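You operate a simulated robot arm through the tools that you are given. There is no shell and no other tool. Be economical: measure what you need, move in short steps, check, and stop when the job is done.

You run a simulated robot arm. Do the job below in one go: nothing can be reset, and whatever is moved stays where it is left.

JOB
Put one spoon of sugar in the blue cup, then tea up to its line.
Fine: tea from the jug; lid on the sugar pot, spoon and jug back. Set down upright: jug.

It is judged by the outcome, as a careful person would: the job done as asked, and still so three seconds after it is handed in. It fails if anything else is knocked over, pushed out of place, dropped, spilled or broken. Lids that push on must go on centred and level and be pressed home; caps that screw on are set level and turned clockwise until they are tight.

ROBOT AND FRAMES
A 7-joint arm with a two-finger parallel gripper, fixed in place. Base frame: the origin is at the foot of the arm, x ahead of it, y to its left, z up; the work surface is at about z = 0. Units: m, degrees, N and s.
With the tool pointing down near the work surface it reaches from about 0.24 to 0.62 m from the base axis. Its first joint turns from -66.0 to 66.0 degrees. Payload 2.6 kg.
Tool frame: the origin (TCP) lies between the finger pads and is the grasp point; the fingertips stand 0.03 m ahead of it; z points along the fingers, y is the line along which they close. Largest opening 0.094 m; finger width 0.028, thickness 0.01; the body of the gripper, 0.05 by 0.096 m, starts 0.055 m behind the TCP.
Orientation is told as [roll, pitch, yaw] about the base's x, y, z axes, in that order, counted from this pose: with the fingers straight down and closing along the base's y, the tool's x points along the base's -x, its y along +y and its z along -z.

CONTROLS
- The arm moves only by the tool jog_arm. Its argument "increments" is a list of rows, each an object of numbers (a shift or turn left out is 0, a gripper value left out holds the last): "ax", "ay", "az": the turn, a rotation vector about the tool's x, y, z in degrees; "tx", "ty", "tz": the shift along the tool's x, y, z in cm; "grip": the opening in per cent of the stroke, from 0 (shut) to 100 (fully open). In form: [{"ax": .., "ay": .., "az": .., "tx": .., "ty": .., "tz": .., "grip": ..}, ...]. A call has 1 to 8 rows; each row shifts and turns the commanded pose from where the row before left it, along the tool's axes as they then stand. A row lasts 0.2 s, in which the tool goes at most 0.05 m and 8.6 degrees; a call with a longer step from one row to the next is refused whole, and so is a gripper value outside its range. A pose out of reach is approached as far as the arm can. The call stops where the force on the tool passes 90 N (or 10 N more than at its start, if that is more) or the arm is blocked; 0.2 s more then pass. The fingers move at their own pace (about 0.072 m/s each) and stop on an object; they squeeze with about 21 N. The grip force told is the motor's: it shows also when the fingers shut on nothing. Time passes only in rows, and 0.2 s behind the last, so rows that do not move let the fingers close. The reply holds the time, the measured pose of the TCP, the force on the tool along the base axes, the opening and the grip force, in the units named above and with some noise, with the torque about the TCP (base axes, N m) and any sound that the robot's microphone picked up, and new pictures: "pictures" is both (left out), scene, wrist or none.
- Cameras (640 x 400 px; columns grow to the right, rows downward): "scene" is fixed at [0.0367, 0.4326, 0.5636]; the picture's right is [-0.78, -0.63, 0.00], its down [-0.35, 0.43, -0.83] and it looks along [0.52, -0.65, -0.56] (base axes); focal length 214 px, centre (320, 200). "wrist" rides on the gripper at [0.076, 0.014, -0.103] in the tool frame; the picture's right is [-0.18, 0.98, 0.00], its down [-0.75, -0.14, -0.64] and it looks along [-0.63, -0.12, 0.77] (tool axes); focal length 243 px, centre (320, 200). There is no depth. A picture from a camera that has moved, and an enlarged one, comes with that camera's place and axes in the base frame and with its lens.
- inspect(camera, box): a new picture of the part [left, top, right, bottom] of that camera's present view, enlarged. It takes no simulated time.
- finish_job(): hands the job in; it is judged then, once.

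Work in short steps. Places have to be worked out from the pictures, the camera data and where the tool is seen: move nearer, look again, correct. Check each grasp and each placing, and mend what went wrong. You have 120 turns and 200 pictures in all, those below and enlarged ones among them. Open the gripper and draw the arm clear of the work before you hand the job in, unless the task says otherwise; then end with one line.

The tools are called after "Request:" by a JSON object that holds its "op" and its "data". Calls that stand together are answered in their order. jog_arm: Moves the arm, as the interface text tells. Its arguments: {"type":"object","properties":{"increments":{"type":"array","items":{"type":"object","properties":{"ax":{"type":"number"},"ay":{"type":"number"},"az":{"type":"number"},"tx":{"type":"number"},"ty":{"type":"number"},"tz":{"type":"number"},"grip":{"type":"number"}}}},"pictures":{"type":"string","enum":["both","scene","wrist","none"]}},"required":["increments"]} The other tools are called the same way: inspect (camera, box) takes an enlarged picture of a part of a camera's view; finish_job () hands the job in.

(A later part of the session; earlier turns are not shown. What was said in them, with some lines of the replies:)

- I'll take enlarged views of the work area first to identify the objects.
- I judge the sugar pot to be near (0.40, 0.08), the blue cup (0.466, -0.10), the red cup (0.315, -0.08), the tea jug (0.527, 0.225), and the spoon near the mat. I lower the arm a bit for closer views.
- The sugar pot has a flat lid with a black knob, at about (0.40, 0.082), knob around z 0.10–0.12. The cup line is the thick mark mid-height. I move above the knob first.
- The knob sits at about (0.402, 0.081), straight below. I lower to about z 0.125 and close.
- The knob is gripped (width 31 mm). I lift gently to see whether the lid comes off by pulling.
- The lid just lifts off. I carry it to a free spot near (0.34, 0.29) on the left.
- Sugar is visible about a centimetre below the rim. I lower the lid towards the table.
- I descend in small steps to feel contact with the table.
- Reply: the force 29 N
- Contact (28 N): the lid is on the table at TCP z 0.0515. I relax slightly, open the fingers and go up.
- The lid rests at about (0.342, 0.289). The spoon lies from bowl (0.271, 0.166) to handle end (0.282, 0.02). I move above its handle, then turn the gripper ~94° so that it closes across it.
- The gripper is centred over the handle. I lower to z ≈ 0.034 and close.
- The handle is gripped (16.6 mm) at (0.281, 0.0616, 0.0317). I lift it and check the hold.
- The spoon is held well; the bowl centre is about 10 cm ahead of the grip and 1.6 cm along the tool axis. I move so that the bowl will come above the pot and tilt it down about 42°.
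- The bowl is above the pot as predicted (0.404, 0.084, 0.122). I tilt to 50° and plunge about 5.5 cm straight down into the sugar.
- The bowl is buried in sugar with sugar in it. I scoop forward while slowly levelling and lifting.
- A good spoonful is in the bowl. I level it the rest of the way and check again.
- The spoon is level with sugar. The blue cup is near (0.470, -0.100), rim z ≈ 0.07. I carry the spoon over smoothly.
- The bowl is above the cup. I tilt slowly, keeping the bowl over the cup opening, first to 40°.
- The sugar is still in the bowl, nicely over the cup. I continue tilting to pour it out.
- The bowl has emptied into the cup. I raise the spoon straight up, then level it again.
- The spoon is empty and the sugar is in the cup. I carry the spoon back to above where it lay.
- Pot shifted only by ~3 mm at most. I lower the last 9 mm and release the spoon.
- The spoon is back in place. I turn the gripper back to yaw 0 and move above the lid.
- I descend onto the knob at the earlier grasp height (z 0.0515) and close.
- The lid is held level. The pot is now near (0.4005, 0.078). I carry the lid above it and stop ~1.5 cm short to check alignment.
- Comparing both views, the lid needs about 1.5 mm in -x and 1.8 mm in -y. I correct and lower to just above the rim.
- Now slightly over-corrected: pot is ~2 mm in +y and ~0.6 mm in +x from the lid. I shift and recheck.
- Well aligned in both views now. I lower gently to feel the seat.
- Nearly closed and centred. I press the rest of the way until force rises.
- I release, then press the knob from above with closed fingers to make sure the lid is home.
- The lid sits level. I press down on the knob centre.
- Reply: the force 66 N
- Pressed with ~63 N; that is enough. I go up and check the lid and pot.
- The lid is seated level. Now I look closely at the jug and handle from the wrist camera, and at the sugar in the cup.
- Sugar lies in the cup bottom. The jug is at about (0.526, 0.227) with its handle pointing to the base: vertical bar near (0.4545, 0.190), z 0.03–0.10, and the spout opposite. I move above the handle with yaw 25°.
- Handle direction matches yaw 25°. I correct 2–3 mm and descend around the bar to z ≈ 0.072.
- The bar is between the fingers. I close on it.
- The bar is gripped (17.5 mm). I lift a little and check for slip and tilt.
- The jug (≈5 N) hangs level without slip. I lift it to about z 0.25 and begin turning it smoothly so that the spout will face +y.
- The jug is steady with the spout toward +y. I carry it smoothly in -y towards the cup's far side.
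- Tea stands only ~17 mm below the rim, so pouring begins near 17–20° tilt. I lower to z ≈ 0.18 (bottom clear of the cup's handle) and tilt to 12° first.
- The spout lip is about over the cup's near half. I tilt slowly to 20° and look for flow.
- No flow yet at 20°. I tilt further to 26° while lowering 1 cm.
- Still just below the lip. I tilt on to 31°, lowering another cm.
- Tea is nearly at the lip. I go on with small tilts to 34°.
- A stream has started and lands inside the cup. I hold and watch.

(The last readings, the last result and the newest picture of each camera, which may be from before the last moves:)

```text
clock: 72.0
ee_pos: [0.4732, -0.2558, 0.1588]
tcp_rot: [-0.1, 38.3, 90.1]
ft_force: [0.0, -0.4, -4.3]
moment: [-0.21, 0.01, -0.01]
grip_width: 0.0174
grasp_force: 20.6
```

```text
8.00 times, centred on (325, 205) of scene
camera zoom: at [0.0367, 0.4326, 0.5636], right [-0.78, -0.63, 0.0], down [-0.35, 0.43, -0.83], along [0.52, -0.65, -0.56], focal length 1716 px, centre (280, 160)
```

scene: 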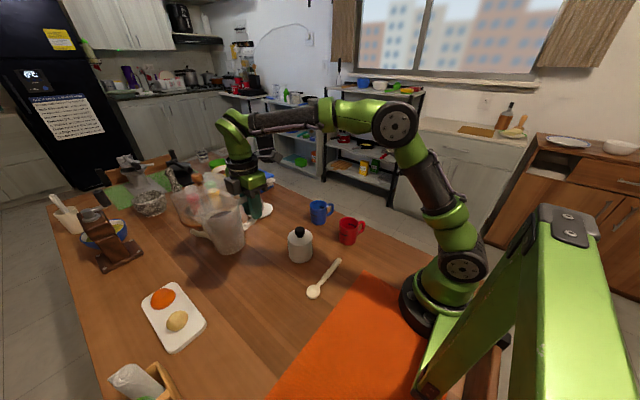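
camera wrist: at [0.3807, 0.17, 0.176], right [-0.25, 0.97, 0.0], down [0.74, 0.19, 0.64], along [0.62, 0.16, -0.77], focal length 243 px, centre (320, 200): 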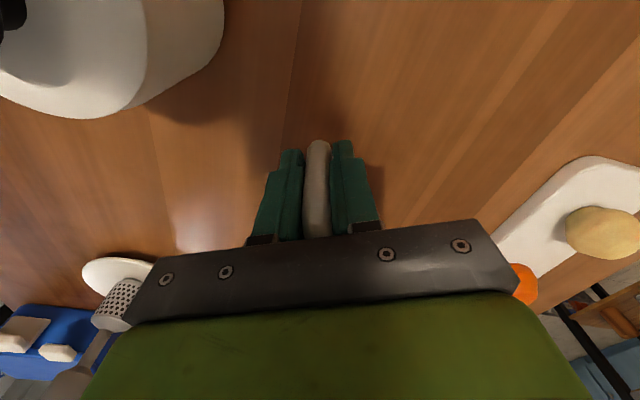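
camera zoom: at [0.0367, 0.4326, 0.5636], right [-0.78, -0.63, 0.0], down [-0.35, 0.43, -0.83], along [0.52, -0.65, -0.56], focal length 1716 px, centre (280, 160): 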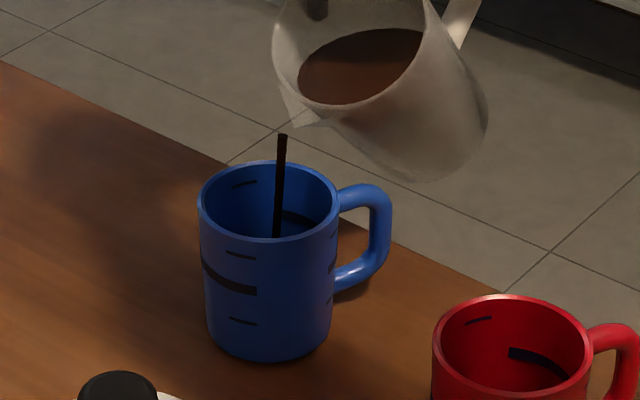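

Request:
{"op": "jog_arm", "data": {"increments": [{}, {}, {}, {}], "pictures": "none"}}

Request:
{"op": "inspect", "data": {"camera": "scene", "box": [300, 180, 350, 230]}}

```text
clock: 73.0
ee_pos: [0.4741, -0.2562, 0.1596]
tcp_rot: [0.0, 38.2, 90.1]
ft_force: [-0.2, -0.1, -5.0]
moment: [-0.17, 0.02, -0.01]
grip_width: 0.0176
grasp_force: 21.9
```

```text
8.00 times, centred on (325, 205) of scene
camera zoom: at [0.0367, 0.4326, 0.5636], right [-0.78, -0.63, 0.0], down [-0.35, 0.43, -0.83], along [0.52, -0.65, -0.56], focal length 1716 px, centre (280, 160)
```

zoom: 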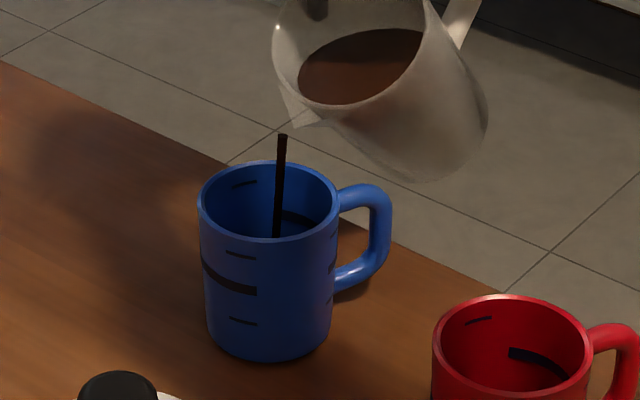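

Request:
{"op": "jog_arm", "data": {"increments": [{}, {}, {}, {}, {}, {}, {}, {}], "pictures": "none"}}

Request:
{"op": "inspect", "data": {"camera": "scene", "box": [300, 180, 350, 230]}}

```text
clock: 74.8
ee_pos: [0.4737, -0.2555, 0.1601]
tcp_rot: [0.0, 38.2, 90.1]
ft_force: [0.1, -0.4, -3.9]
moment: [-0.15, -0.04, 0.01]
grip_width: 0.0177
grasp_force: 20.8
```

```text
8.00 times, centred on (325, 205) of scene
camera zoom: at [0.0367, 0.4326, 0.5636], right [-0.78, -0.63, 0.0], down [-0.35, 0.43, -0.83], along [0.52, -0.65, -0.56], focal length 1716 px, centre (280, 160)
```

zoom: 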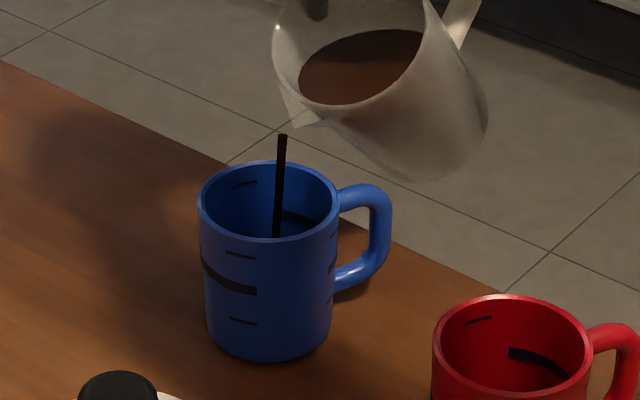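

Request:
{"op": "jog_arm", "data": {"increments": [{}, {}, {}, {}, {}, {}, {}, {}], "pictures": "none"}}

Request:
{"op": "inspect", "data": {"camera": "scene", "box": [305, 185, 345, 225]}}

```text
clock: 76.6
ee_pos: [0.4739, -0.2568, 0.16]
tcp_rot: [0.0, 38.2, 90.1]
ft_force: [0.2, -0.6, -4.1]
moment: [-0.15, -0.01, 0.01]
grip_width: 0.0175
grasp_force: 21.3
```

```text
10.00 times, centred on (325, 205) of scene
camera zoom: at [0.0367, 0.4326, 0.5636], right [-0.78, -0.63, 0.0], down [-0.35, 0.43, -0.83], along [0.52, -0.65, -0.56], focal length 2145 px, centre (270, 150)
```

zoom: 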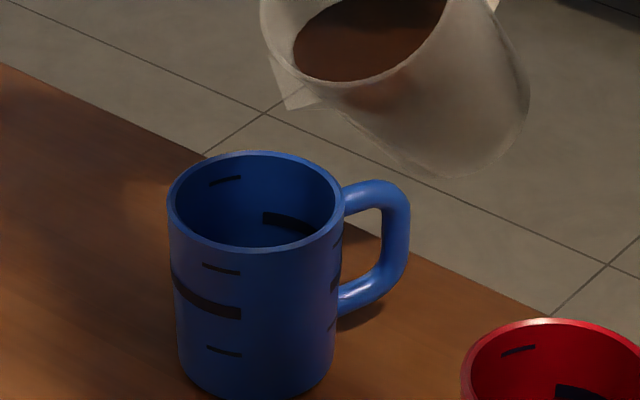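

The stream has stopped at this tilt; tea is still below the visible part. I tilt 2° further.

Request:
{"op": "jog_arm", "data": {"increments": [{"ay": 1}, {"ay": 1}, {}, {}, {}, {}, {}, {}], "pictures": "none"}}

Request:
{"op": "inspect", "data": {"camera": "scene", "box": [305, 185, 345, 225]}}

```text
clock: 78.4
ee_pos: [0.4737, -0.2556, 0.1611]
tcp_rot: [-0.1, 40.2, 90.2]
ft_force: [0.3, -0.2, -4.8]
moment: [-0.15, -0.03, -0.01]
grip_width: 0.0175
grasp_force: 21.1
```

```text
10.00 times, centred on (325, 205) of scene
camera zoom: at [0.0367, 0.4326, 0.5636], right [-0.78, -0.63, 0.0], down [-0.35, 0.43, -0.83], along [0.52, -0.65, -0.56], focal length 2145 px, centre (270, 150)
```

zoom: 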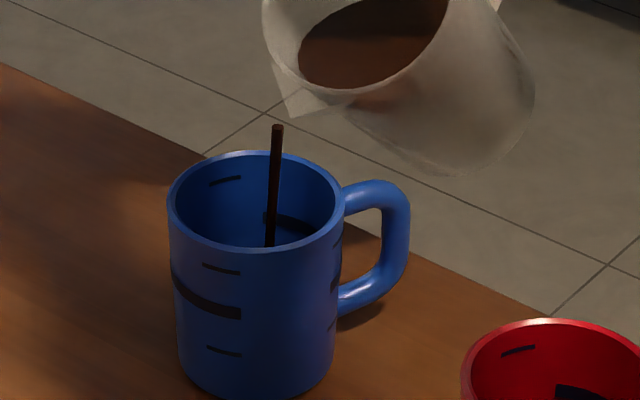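

Request:
{"op": "jog_arm", "data": {"increments": [{}, {}, {}, {}, {}, {}, {}, {}], "pictures": "none"}}

Request:
{"op": "inspect", "data": {"camera": "scene", "box": [305, 185, 345, 225]}}

```text
clock: 80.2
ee_pos: [0.473, -0.256, 0.1604]
tcp_rot: [0.0, 40.3, 90.1]
ft_force: [-0.3, 0.4, -4.3]
moment: [-0.16, 0.03, -0.01]
grip_width: 0.0177
grasp_force: 21.5
```

```text
10.00 times, centred on (325, 205) of scene
camera zoom: at [0.0367, 0.4326, 0.5636], right [-0.78, -0.63, 0.0], down [-0.35, 0.43, -0.83], along [0.52, -0.65, -0.56], focal length 2145 px, centre (270, 150)
```

zoom: 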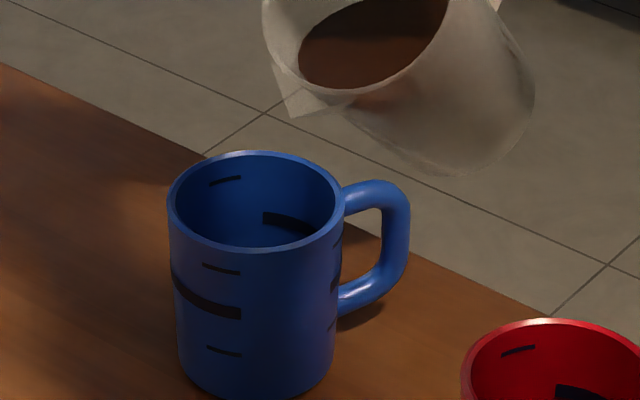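

Stopped; level still below view. I tilt 3° more.

Request:
{"op": "jog_arm", "data": {"increments": [{"ay": 1}, {"ay": 1}, {"ay": 1}, {}, {}, {}, {}, {}], "pictures": "none"}}

Request:
{"op": "jog_arm", "data": {"increments": [{}, {}, {}, {}, {}, {}, {}, {}], "pictures": "none"}}

Request:
{"op": "inspect", "data": {"camera": "scene", "box": [305, 185, 345, 225]}}

```text
clock: 82.0
ee_pos: [0.4743, -0.2552, 0.1604]
tcp_rot: [0.0, 43.2, 90.1]
ft_force: [-0.5, -0.7, -4.1]
moment: [-0.14, 0.01, -0.01]
grip_width: 0.0176
grasp_force: 21.2
```

```text
clock: 83.8
ee_pos: [0.4726, -0.2549, 0.1584]
tcp_rot: [0.0, 43.1, 90.1]
ft_force: [-0.2, 0.0, -4.8]
moment: [-0.16, 0.0, 0.04]
grip_width: 0.0177
grasp_force: 21.2
```

```text
10.00 times, centred on (325, 205) of scene
camera zoom: at [0.0367, 0.4326, 0.5636], right [-0.78, -0.63, 0.0], down [-0.35, 0.43, -0.83], along [0.52, -0.65, -0.56], focal length 2145 px, centre (270, 150)
```

zoom: 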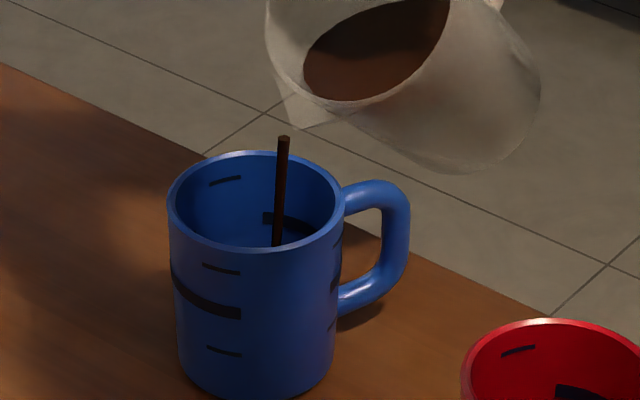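

The stream lands inside but a bit toward the cup's rear wall; I shift the jug 7 mm forward (+y) and hold.

Request:
{"op": "jog_arm", "data": {"increments": [{"tx": -0.25, "tz": -0.24}, {"tx": -0.25, "tz": -0.24}, {}, {}, {}, {}, {}, {}], "pictures": "none"}}

Request:
{"op": "inspect", "data": {"camera": "scene", "box": [305, 185, 345, 225]}}

```text
clock: 85.6
ee_pos: [0.4735, -0.2489, 0.1603]
tcp_rot: [0.0, 43.2, 90.1]
ft_force: [1.1, -0.5, -4.3]
moment: [-0.17, 0.0, 0.0]
grip_width: 0.0175
grasp_force: 20.9
```

```text
10.00 times, centred on (325, 205) of scene
camera zoom: at [0.0367, 0.4326, 0.5636], right [-0.78, -0.63, 0.0], down [-0.35, 0.43, -0.83], along [0.52, -0.65, -0.56], focal length 2145 px, centre (270, 150)
```

zoom: 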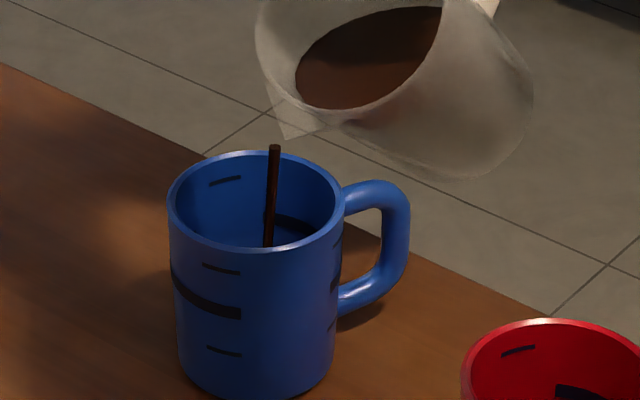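

Request:
{"op": "jog_arm", "data": {"increments": [{}, {}, {}, {}, {}, {}], "pictures": "none"}}

Request:
{"op": "inspect", "data": {"camera": "scene", "box": [310, 195, 340, 225]}}

```text
clock: 87.0
ee_pos: [0.4716, -0.2483, 0.1601]
tcp_rot: [0.0, 43.3, 90.2]
ft_force: [0.6, 0.0, -4.6]
moment: [-0.16, -0.03, 0.01]
grip_width: 0.0175
grasp_force: 21.5
```

```text
13.33 times, centred on (325, 210) of scene
camera zoom: at [0.0367, 0.4326, 0.5636], right [-0.78, -0.63, 0.0], down [-0.35, 0.43, -0.83], along [0.52, -0.65, -0.56], focal length 2860 px, centre (253, 67)
```

zoom: 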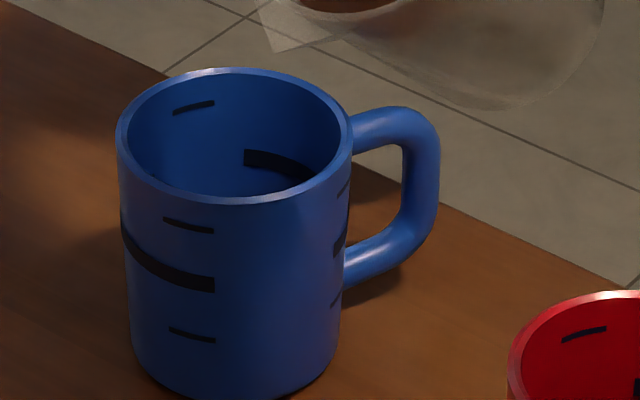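

Request:
{"op": "inspect", "data": {"camera": "scene", "box": [313, 197, 333, 212]}}

```text
16.00 times, centred on (323, 204) of scene
camera zoom: at [0.0367, 0.4326, 0.5636], right [-0.78, -0.63, 0.0], down [-0.35, 0.43, -0.83], along [0.52, -0.65, -0.56], focal length 3432 px, centre (272, 128)
```

zoom: 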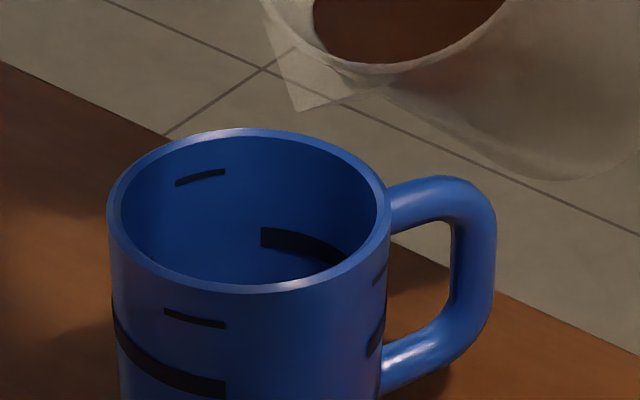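

No tea visible yet (below z ≈ 0.028). I tilt 3° further with slight forward compensation.

Request:
{"op": "jog_arm", "data": {"increments": [{"ay": 1, "tx": -0.08, "tz": -0.07}, {"ay": 1, "tx": -0.07, "tz": -0.07}, {"ay": 1, "tx": -0.07, "tz": -0.07}, {}, {}, {}, {}, {}], "pictures": "none"}}

Request:
{"op": "jog_arm", "data": {"increments": [{}, {}, {}, {}, {}, {}, {}, {}], "pictures": "none"}}

Request:
{"op": "inspect", "data": {"camera": "scene", "box": [313, 197, 333, 212]}}

```text
clock: 88.8
ee_pos: [0.4734, -0.2443, 0.1607]
tcp_rot: [0.0, 46.3, 90.1]
ft_force: [0.3, -0.1, -3.5]
moment: [-0.12, 0.0, -0.01]
grip_width: 0.0176
grasp_force: 21.2
```

```text
clock: 90.6
ee_pos: [0.4732, -0.2435, 0.1602]
tcp_rot: [0.0, 46.2, 90.0]
ft_force: [-0.5, -0.2, -4.1]
moment: [-0.11, -0.03, 0.03]
grip_width: 0.0173
grasp_force: 21.3
```

```text
16.00 times, centred on (323, 204) of scene
camera zoom: at [0.0367, 0.4326, 0.5636], right [-0.78, -0.63, 0.0], down [-0.35, 0.43, -0.83], along [0.52, -0.65, -0.56], focal length 3432 px, centre (272, 128)
```

zoom: 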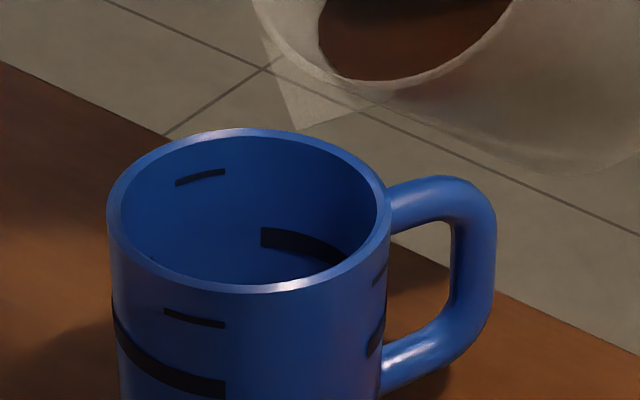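

By estimate the tea should now be near z ≈ 0.03. I add 1.5° and also check the wrist view.

Request:
{"op": "jog_arm", "data": {"increments": [{"ay": 0.8, "tx": -0.06, "tz": -0.06}, {"ay": 0.7, "tx": -0.06, "tz": -0.06}, {}, {}, {}, {}, {}, {}], "pictures": "none"}}

Request:
{"op": "jog_arm", "data": {"increments": [{}, {}, {}, {}, {}], "pictures": "wrist"}}

Request:
{"op": "inspect", "data": {"camera": "scene", "box": [313, 197, 333, 212]}}

```text
clock: 92.4
ee_pos: [0.4727, -0.2426, 0.1609]
tcp_rot: [-0.1, 47.8, 90.1]
ft_force: [-0.5, -0.4, -3.7]
moment: [-0.11, 0.01, 0.02]
grip_width: 0.0173
grasp_force: 21.2
```

```text
clock: 93.6
ee_pos: [0.473, -0.2427, 0.1605]
tcp_rot: [0.0, 47.7, 90.0]
ft_force: [-0.6, 0.3, -3.5]
moment: [-0.1, -0.04, 0.01]
grip_width: 0.0174
grasp_force: 20.7
camera wrist: at [0.4581, -0.219, 0.2846], right [-0.98, 0.12, -0.14], down [0.14, 0.98, -0.12], along [0.12, -0.14, -0.98], focal length 243 px, centre (320, 200)
```

wrist: 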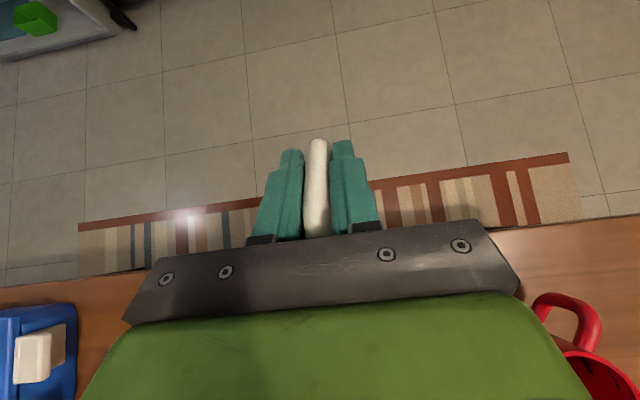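

```text
16.00 times, centred on (323, 204) of scene
camera zoom: at [0.0367, 0.4326, 0.5636], right [-0.78, -0.63, 0.0], down [-0.35, 0.43, -0.83], along [0.52, -0.65, -0.56], focal length 3432 px, centre (272, 128)
```

zoom: 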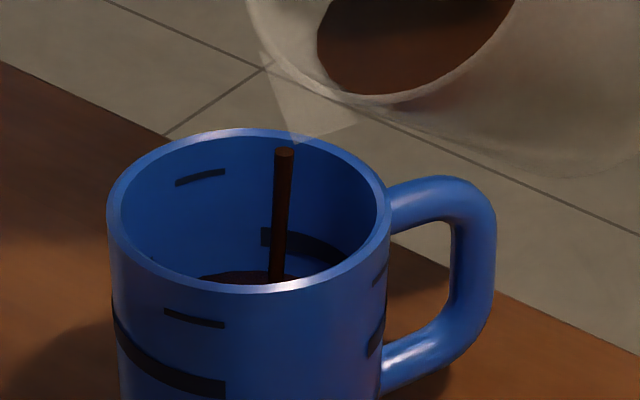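

Tea is now visible, still flowing, about 1 cm below the line. I hold on.

Request:
{"op": "jog_arm", "data": {"increments": [{}, {}, {}, {}, {}, {}], "pictures": "none"}}

Request:
{"op": "inspect", "data": {"camera": "scene", "box": [313, 197, 333, 212]}}

```text
clock: 95.0
ee_pos: [0.473, -0.2426, 0.1602]
tcp_rot: [0.1, 47.7, 90.1]
ft_force: [0.3, -0.8, -3.1]
moment: [-0.13, 0.04, 0.0]
grip_width: 0.018
grasp_force: 20.8
```

```text
16.00 times, centred on (323, 204) of scene
camera zoom: at [0.0367, 0.4326, 0.5636], right [-0.78, -0.63, 0.0], down [-0.35, 0.43, -0.83], along [0.52, -0.65, -0.56], focal length 3432 px, centre (272, 128)
```

zoom: 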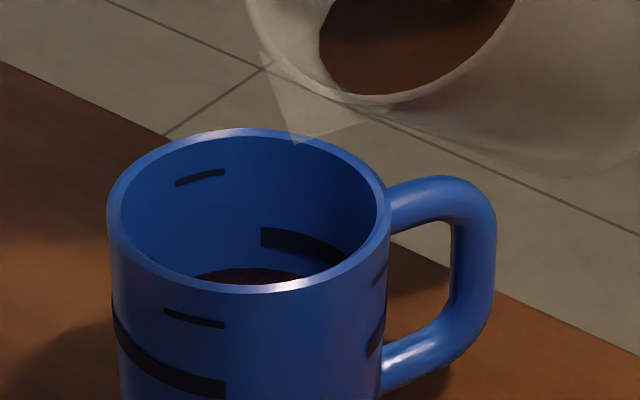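

Stopped; about 9 mm still to go (~2.5°). I add 1.4° first.

Request:
{"op": "jog_arm", "data": {"increments": [{"ay": 0.7, "tx": -0.06, "tz": -0.06}, {"ay": 0.7, "tx": -0.06, "tz": -0.06}, {}, {}, {}, {}, {}, {}], "pictures": "none"}}

Request:
{"op": "jog_arm", "data": {"increments": [{}, {}, {}, {}, {}, {}, {}, {}], "pictures": "none"}}

Request:
{"op": "inspect", "data": {"camera": "scene", "box": [313, 197, 333, 212]}}

```text
clock: 96.8
ee_pos: [0.4741, -0.241, 0.16]
tcp_rot: [0.1, 49.1, 90.1]
ft_force: [0.3, 0.9, -3.1]
moment: [-0.08, 0.01, 0.01]
grip_width: 0.0174
grasp_force: 21.0
```

```text
clock: 98.6
ee_pos: [0.4731, -0.2419, 0.1604]
tcp_rot: [0.1, 49.1, 90.0]
ft_force: [-1.0, 0.5, -3.6]
moment: [-0.06, 0.04, 0.0]
grip_width: 0.0179
grasp_force: 20.6
```

```text
16.00 times, centred on (323, 204) of scene
camera zoom: at [0.0367, 0.4326, 0.5636], right [-0.78, -0.63, 0.0], down [-0.35, 0.43, -0.83], along [0.52, -0.65, -0.56], focal length 3432 px, centre (272, 128)
```

zoom: 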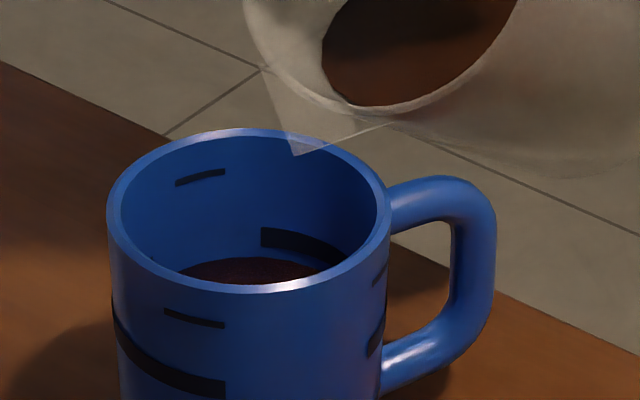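

Rose ~3.4 mm; about 6 mm remains. I add 1.6°.

Request:
{"op": "jog_arm", "data": {"increments": [{"ay": 0.8, "tx": -0.06, "tz": -0.06}, {"ay": 0.8, "tx": -0.06, "tz": -0.06}, {}, {}, {}, {}, {}, {}], "pictures": "none"}}

Request:
{"op": "jog_arm", "data": {"increments": [{}, {}, {}, {}, {}, {}, {}, {}], "pictures": "none"}}

Request:
{"op": "inspect", "data": {"camera": "scene", "box": [313, 197, 333, 212]}}

```text
clock: 100.4
ee_pos: [0.4736, -0.2394, 0.16]
tcp_rot: [0.1, 50.7, 90.0]
ft_force: [0.0, 0.7, -3.2]
moment: [-0.06, 0.02, 0.0]
grip_width: 0.0177
grasp_force: 21.1
```

```text
clock: 102.2
ee_pos: [0.4736, -0.2381, 0.1604]
tcp_rot: [-0.1, 50.7, 90.1]
ft_force: [0.4, 0.0, -4.0]
moment: [-0.08, -0.02, 0.01]
grip_width: 0.0176
grasp_force: 21.5
```

```text
16.00 times, centred on (323, 204) of scene
camera zoom: at [0.0367, 0.4326, 0.5636], right [-0.78, -0.63, 0.0], down [-0.35, 0.43, -0.83], along [0.52, -0.65, -0.56], focal length 3432 px, centre (272, 128)
```

zoom: 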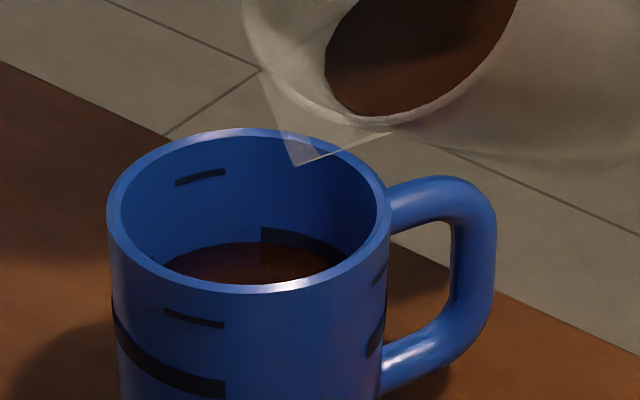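

Tea now touches the lower part of the line band. A final 0.5° brings it to the middle.

Request:
{"op": "jog_arm", "data": {"increments": [{"ay": 0.5}, {}, {}, {}, {}, {}, {}, {}], "pictures": "none"}}

Request:
{"op": "jog_arm", "data": {"increments": [{}, {}, {}, {}], "pictures": "none"}}

Request:
{"op": "inspect", "data": {"camera": "scene", "box": [313, 197, 333, 212]}}

```text
clock: 104.0
ee_pos: [0.4737, -0.2399, 0.1617]
tcp_rot: [0.0, 51.2, 90.1]
ft_force: [-0.1, 0.7, -3.4]
moment: [-0.08, -0.03, 0.0]
grip_width: 0.0176
grasp_force: 20.9
```

```text
clock: 105.0
ee_pos: [0.4733, -0.2404, 0.1605]
tcp_rot: [-0.1, 51.2, 90.2]
ft_force: [0.1, 0.9, -3.6]
moment: [-0.08, -0.03, 0.02]
grip_width: 0.0176
grasp_force: 21.2
```

```text
16.00 times, centred on (323, 204) of scene
camera zoom: at [0.0367, 0.4326, 0.5636], right [-0.78, -0.63, 0.0], down [-0.35, 0.43, -0.83], along [0.52, -0.65, -0.56], focal length 3432 px, centre (272, 128)
```

zoom: 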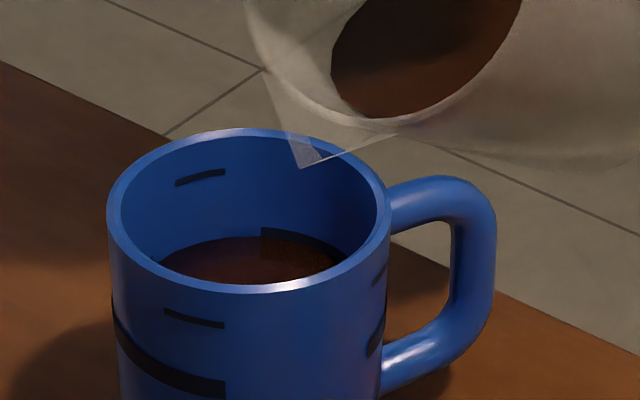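

The tea is at the middle of the line. I tilt the jug back a little, raise it clear of the cup handle, then level it.

Request:
{"op": "jog_arm", "data": {"increments": [{"ay": -3}, {"ay": -4.5}, {"ay": -4.7}, {"tx": 1.2, "tz": -1.5}, {"tx": 2, "tz": -2.5}, {"tx": 1.8, "tz": -2.2}, {"ay": -4}, {"ay": -5}], "pictures": "none"}}

Request:
{"op": "jog_arm", "data": {"increments": [{"ay": -5.5}, {"ay": -5.5}, {"ay": -5.5}, {"ay": -5.5}, {"ay": -5}, {"ay": -3}, {}], "pictures": "none"}}

Request:
{"op": "inspect", "data": {"camera": "scene", "box": [280, 130, 380, 240]}}

```text
clock: 106.8
ee_pos: [0.4727, -0.2394, 0.2385]
tcp_rot: [0.1, 29.9, 90.3]
ft_force: [-0.1, 0.5, -3.4]
moment: [-0.14, 0.04, -0.02]
grip_width: 0.0175
grasp_force: 20.9
```

```text
clock: 108.4
ee_pos: [0.4721, -0.2403, 0.2396]
tcp_rot: [0.0, -0.1, 90.2]
ft_force: [-0.3, 0.2, -3.2]
moment: [-0.24, -0.02, 0.01]
grip_width: 0.0176
grasp_force: 21.1
```

```text
3.64 times, centred on (330, 185) of scene
camera zoom: at [0.0367, 0.4326, 0.5636], right [-0.78, -0.63, 0.0], down [-0.35, 0.43, -0.83], along [0.52, -0.65, -0.56], focal length 780 px, centre (284, 254)
```

zoom: 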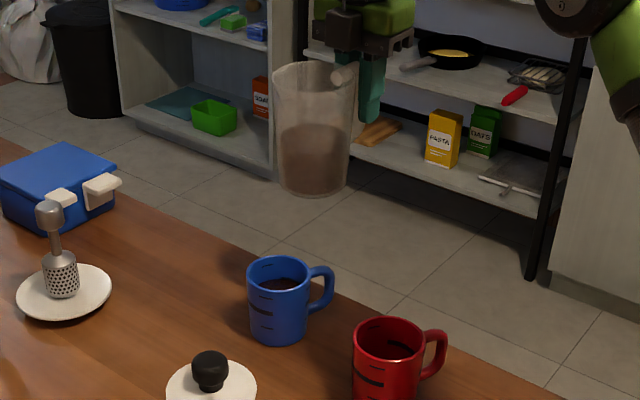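

Everything is clean and the jug is upright. I carry it back along the same path.

Request:
{"op": "jog_arm", "data": {"increments": [{"tx": -1.5, "ty": 0.1}, {"tx": -3, "ty": 0.1}, {"tx": -3.8, "ty": 0.1}, {"tx": -3.8, "ty": 0.1}, {"tx": -3.8, "ty": 0.1}, {"tx": -3.8, "ty": 0.1}, {"tx": -3.8, "ty": 0.1}, {"tx": -3, "ty": 0.1}], "pictures": "none"}}

Request:
{"op": "jog_arm", "data": {"increments": [{"tx": -3, "ty": 0.15}, {"tx": -3.8, "ty": 0.15}, {"tx": -3.7, "ty": 0.15}, {"tx": -3, "ty": 0.15}, {"tx": -2, "ty": 0.1}, {"tx": -1}, {}], "pictures": "none"}}

Request:
{"op": "jog_arm", "data": {"increments": [{"az": 4}, {"az": 7}, {"az": 7.5}, {"az": 7.5}, {"az": 7.5}, {"az": 7.5}, {"az": 7.5}, {"az": 7.5}], "pictures": "none"}}

Request:
{"op": "jog_arm", "data": {"increments": [{"az": 6}, {"az": 2.9}, {}], "pictures": "none"}}

Request:
{"op": "inspect", "data": {"camera": "scene", "box": [190, 150, 310, 280]}}

```text
clock: 110.2
ee_pos: [0.4628, 0.0266, 0.2388]
tcp_rot: [-0.2, 0.0, 90.0]
ft_force: [0.1, 0.5, -3.1]
moment: [-0.21, 0.0, 0.0]
grip_width: 0.0171
grasp_force: 21.2
```

```text
clock: 111.8
ee_pos: [0.4598, 0.1923, 0.2377]
tcp_rot: [0.0, 0.1, 90.2]
ft_force: [0.3, 0.2, -3.7]
moment: [-0.22, 0.0, 0.01]
grip_width: 0.0176
grasp_force: 20.5
```

```text
clock: 113.6
ee_pos: [0.4565, 0.1908, 0.2382]
tcp_rot: [0.0, 0.0, 34.1]
ft_force: [0.2, 0.6, -4.0]
moment: [-0.1, 0.17, -0.02]
grip_width: 0.0178
grasp_force: 20.9
```

```text
clock: 114.4
ee_pos: [0.4573, 0.1905, 0.2385]
tcp_rot: [0.0, 0.0, 25.2]
ft_force: [-0.1, -0.2, -3.9]
moment: [-0.08, 0.18, 0.01]
grip_width: 0.0174
grasp_force: 20.9
```

```text
3.08 times, centred on (250, 215) of scene
camera zoom: at [0.0367, 0.4326, 0.5636], right [-0.78, -0.63, 0.0], down [-0.35, 0.43, -0.83], along [0.52, -0.65, -0.56], focal length 660 px, centre (535, 154)
```

zoom: 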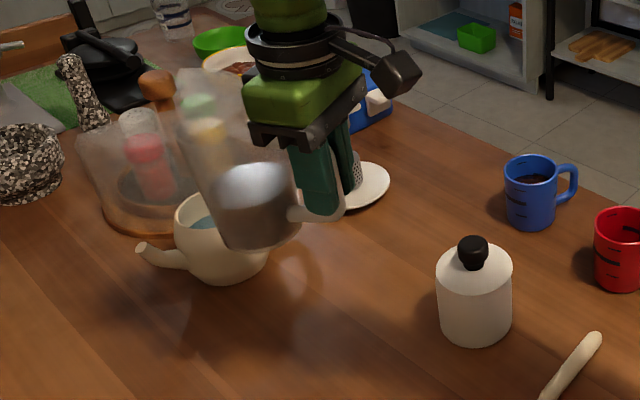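

Above its original place. I lower to ~4 mm above the table.

Request:
{"op": "jog_arm", "data": {"increments": [{"tz": 3}, {"tz": 4}, {"tz": 4}, {"tz": 3}, {"tz": 1.5}, {"tz": 0.5}, {}], "pictures": "none"}}

Request:
{"op": "inspect", "data": {"camera": "scene", "box": [205, 200, 295, 280]}}

```text
clock: 116.0
ee_pos: [0.4572, 0.1917, 0.0797]
tcp_rot: [0.0, 0.0, 25.3]
ft_force: [0.1, -0.4, -3.2]
moment: [-0.08, 0.2, -0.01]
grip_width: 0.0174
grasp_force: 21.2
```

```text
5.00 times, centred on (250, 240) of scene
camera zoom: at [0.0367, 0.4326, 0.5636], right [-0.78, -0.63, 0.0], down [-0.35, 0.43, -0.83], along [0.52, -0.65, -0.56], focal length 1072 px, centre (670, 0)
```

zoom: 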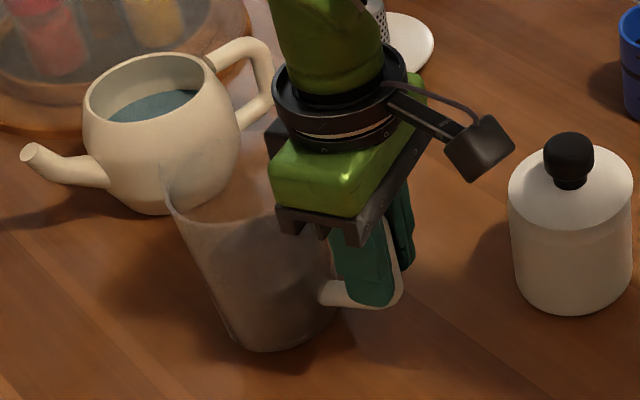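

Request:
{"op": "jog_arm", "data": {"increments": [{"tz": 0.2}, {"tz": 0.2}, {"tz": 0.1}, {}], "pictures": "none"}}

```text
clock: 117.0
ee_pos: [0.457, 0.188, 0.0758]
tcp_rot: [0.0, -0.1, 25.3]
ft_force: [-5.4, -2.9, 14.8]
moment: [0.23, -0.54, -0.02]
grip_width: 0.0173
grasp_force: 20.8
```

The jug has touched down (force +15 N). I ease up 1 mm, open the fingers and withdraw straight up.

Request:
{"op": "jog_arm", "data": {"increments": [{"tz": -0.1}, {}, {"grip": 30}, {"grip": 55}, {"grip": 55}, {}], "pictures": "none"}}

Request:
{"op": "jog_arm", "data": {"increments": [{"tz": -2}, {"tz": -4}, {"tz": -4.5}, {"tz": -4.5}, {"tx": 3}, {"tx": 3, "tz": -3}], "pictures": "both"}}

Request:
{"op": "inspect", "data": {"camera": "scene", "box": [205, 190, 375, 310]}}

Request:
{"op": "inspect", "data": {"camera": "scene", "box": [310, 195, 340, 225]}}

```text
clock: 118.4
ee_pos: [0.4576, 0.19, 0.0754]
tcp_rot: [-0.1, 0.0, 25.2]
ft_force: [-0.8, -0.2, 0.2]
moment: [-0.01, 0.03, -0.03]
grip_width: 0.0515
grasp_force: 0.0
```

```text
clock: 119.8
ee_pos: [0.4044, 0.162, 0.2553]
tcp_rot: [0.0, 0.0, 25.3]
ft_force: [0.6, 0.0, -0.1]
moment: [0.02, -0.01, 0.02]
grip_width: 0.0519
grasp_force: 0.1
camera wrist: at [0.3278, 0.1423, 0.3572], right [-0.25, 0.97, 0.0], down [0.74, 0.19, 0.64], along [0.62, 0.16, -0.77], focal length 243 px, centre (320, 200)
```

scene: 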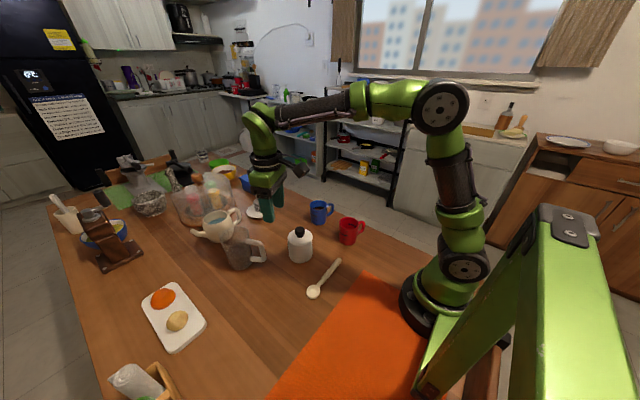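
wrist: 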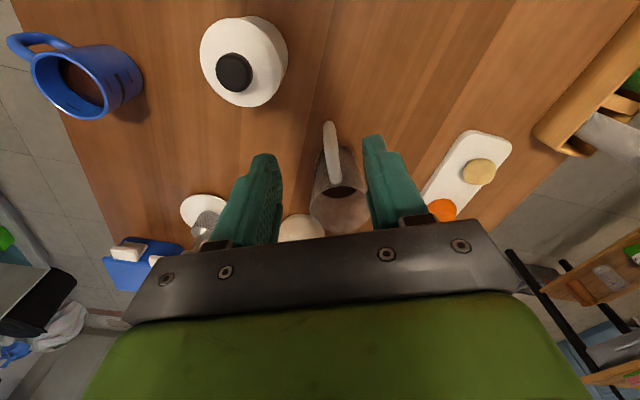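

```text
3.33 times, centred on (290, 250) of scene
camera zoom: at [0.0367, 0.4326, 0.5636], right [-0.78, -0.63, 0.0], down [-0.35, 0.43, -0.83], along [0.52, -0.65, -0.56], focal length 715 px, centre (420, 33)
```

zoom: 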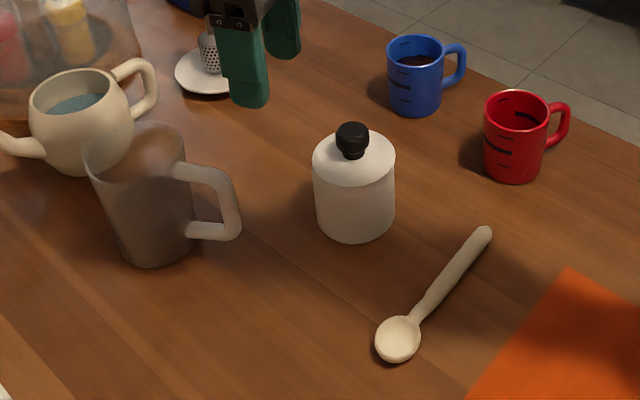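

```text
13.33 times, centred on (325, 210) of scene
camera zoom: at [0.0367, 0.4326, 0.5636], right [-0.78, -0.63, 0.0], down [-0.35, 0.43, -0.83], along [0.52, -0.65, -0.56], focal length 2860 px, centre (253, 67)
```

zoom: 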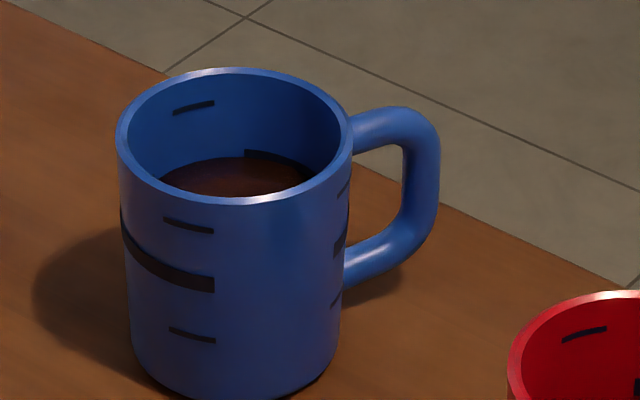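

Jug, spoon and cup all look right. A last close look at the lid and a small retreat upward before handing in.

Request:
{"op": "jog_arm", "data": {"increments": [{"tx": 3, "tz": -4}, {"tx": 3, "tz": -4}, {"tz": -4}], "pictures": "none"}}

Request:
{"op": "inspect", "data": {"camera": "scene", "box": [280, 215, 320, 265]}}

Request:
{"op": "inspect", "data": {"camera": "scene", "box": [205, 210, 285, 280]}}

```text
clock: 120.6
ee_pos: [0.3477, 0.14, 0.3719]
tcp_rot: [-0.1, 0.0, 25.2]
ft_force: [-0.7, -0.5, -0.3]
moment: [0.01, 0.02, -0.02]
grip_width: 0.0517
grasp_force: 0.0
```

```text
8.00 times, centred on (300, 240) of scene
camera zoom: at [0.0367, 0.4326, 0.5636], right [-0.78, -0.63, 0.0], down [-0.35, 0.43, -0.83], along [0.52, -0.65, -0.56], focal length 1716 px, centre (480, -120)
```

zoom: 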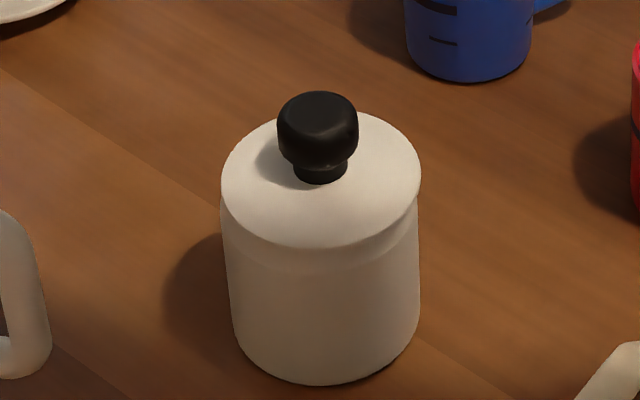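

```text
5.71 times, centred on (245, 245) of scene
camera zoom: at [0.0367, 0.4326, 0.5636], right [-0.78, -0.63, 0.0], down [-0.35, 0.43, -0.83], along [0.52, -0.65, -0.56], focal length 1226 px, centre (749, -57)
```

zoom: 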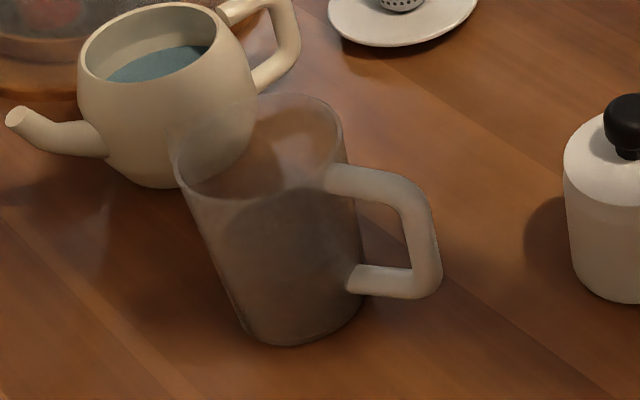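

The lid is flush and level, the jug stands upright in its old place, and the arm is clear. I hand the job in.

Request:
{"op": "finish_job", "data": {}}

```text
The job is handed in.
```

The blue cup has one spoon of sugar and tea from the jug up to its line. The lid is pressed home on the sugar pot (it ended about 2–3 mm from where it started), the spoon and the upright jug are back in place, and I saw no spills.
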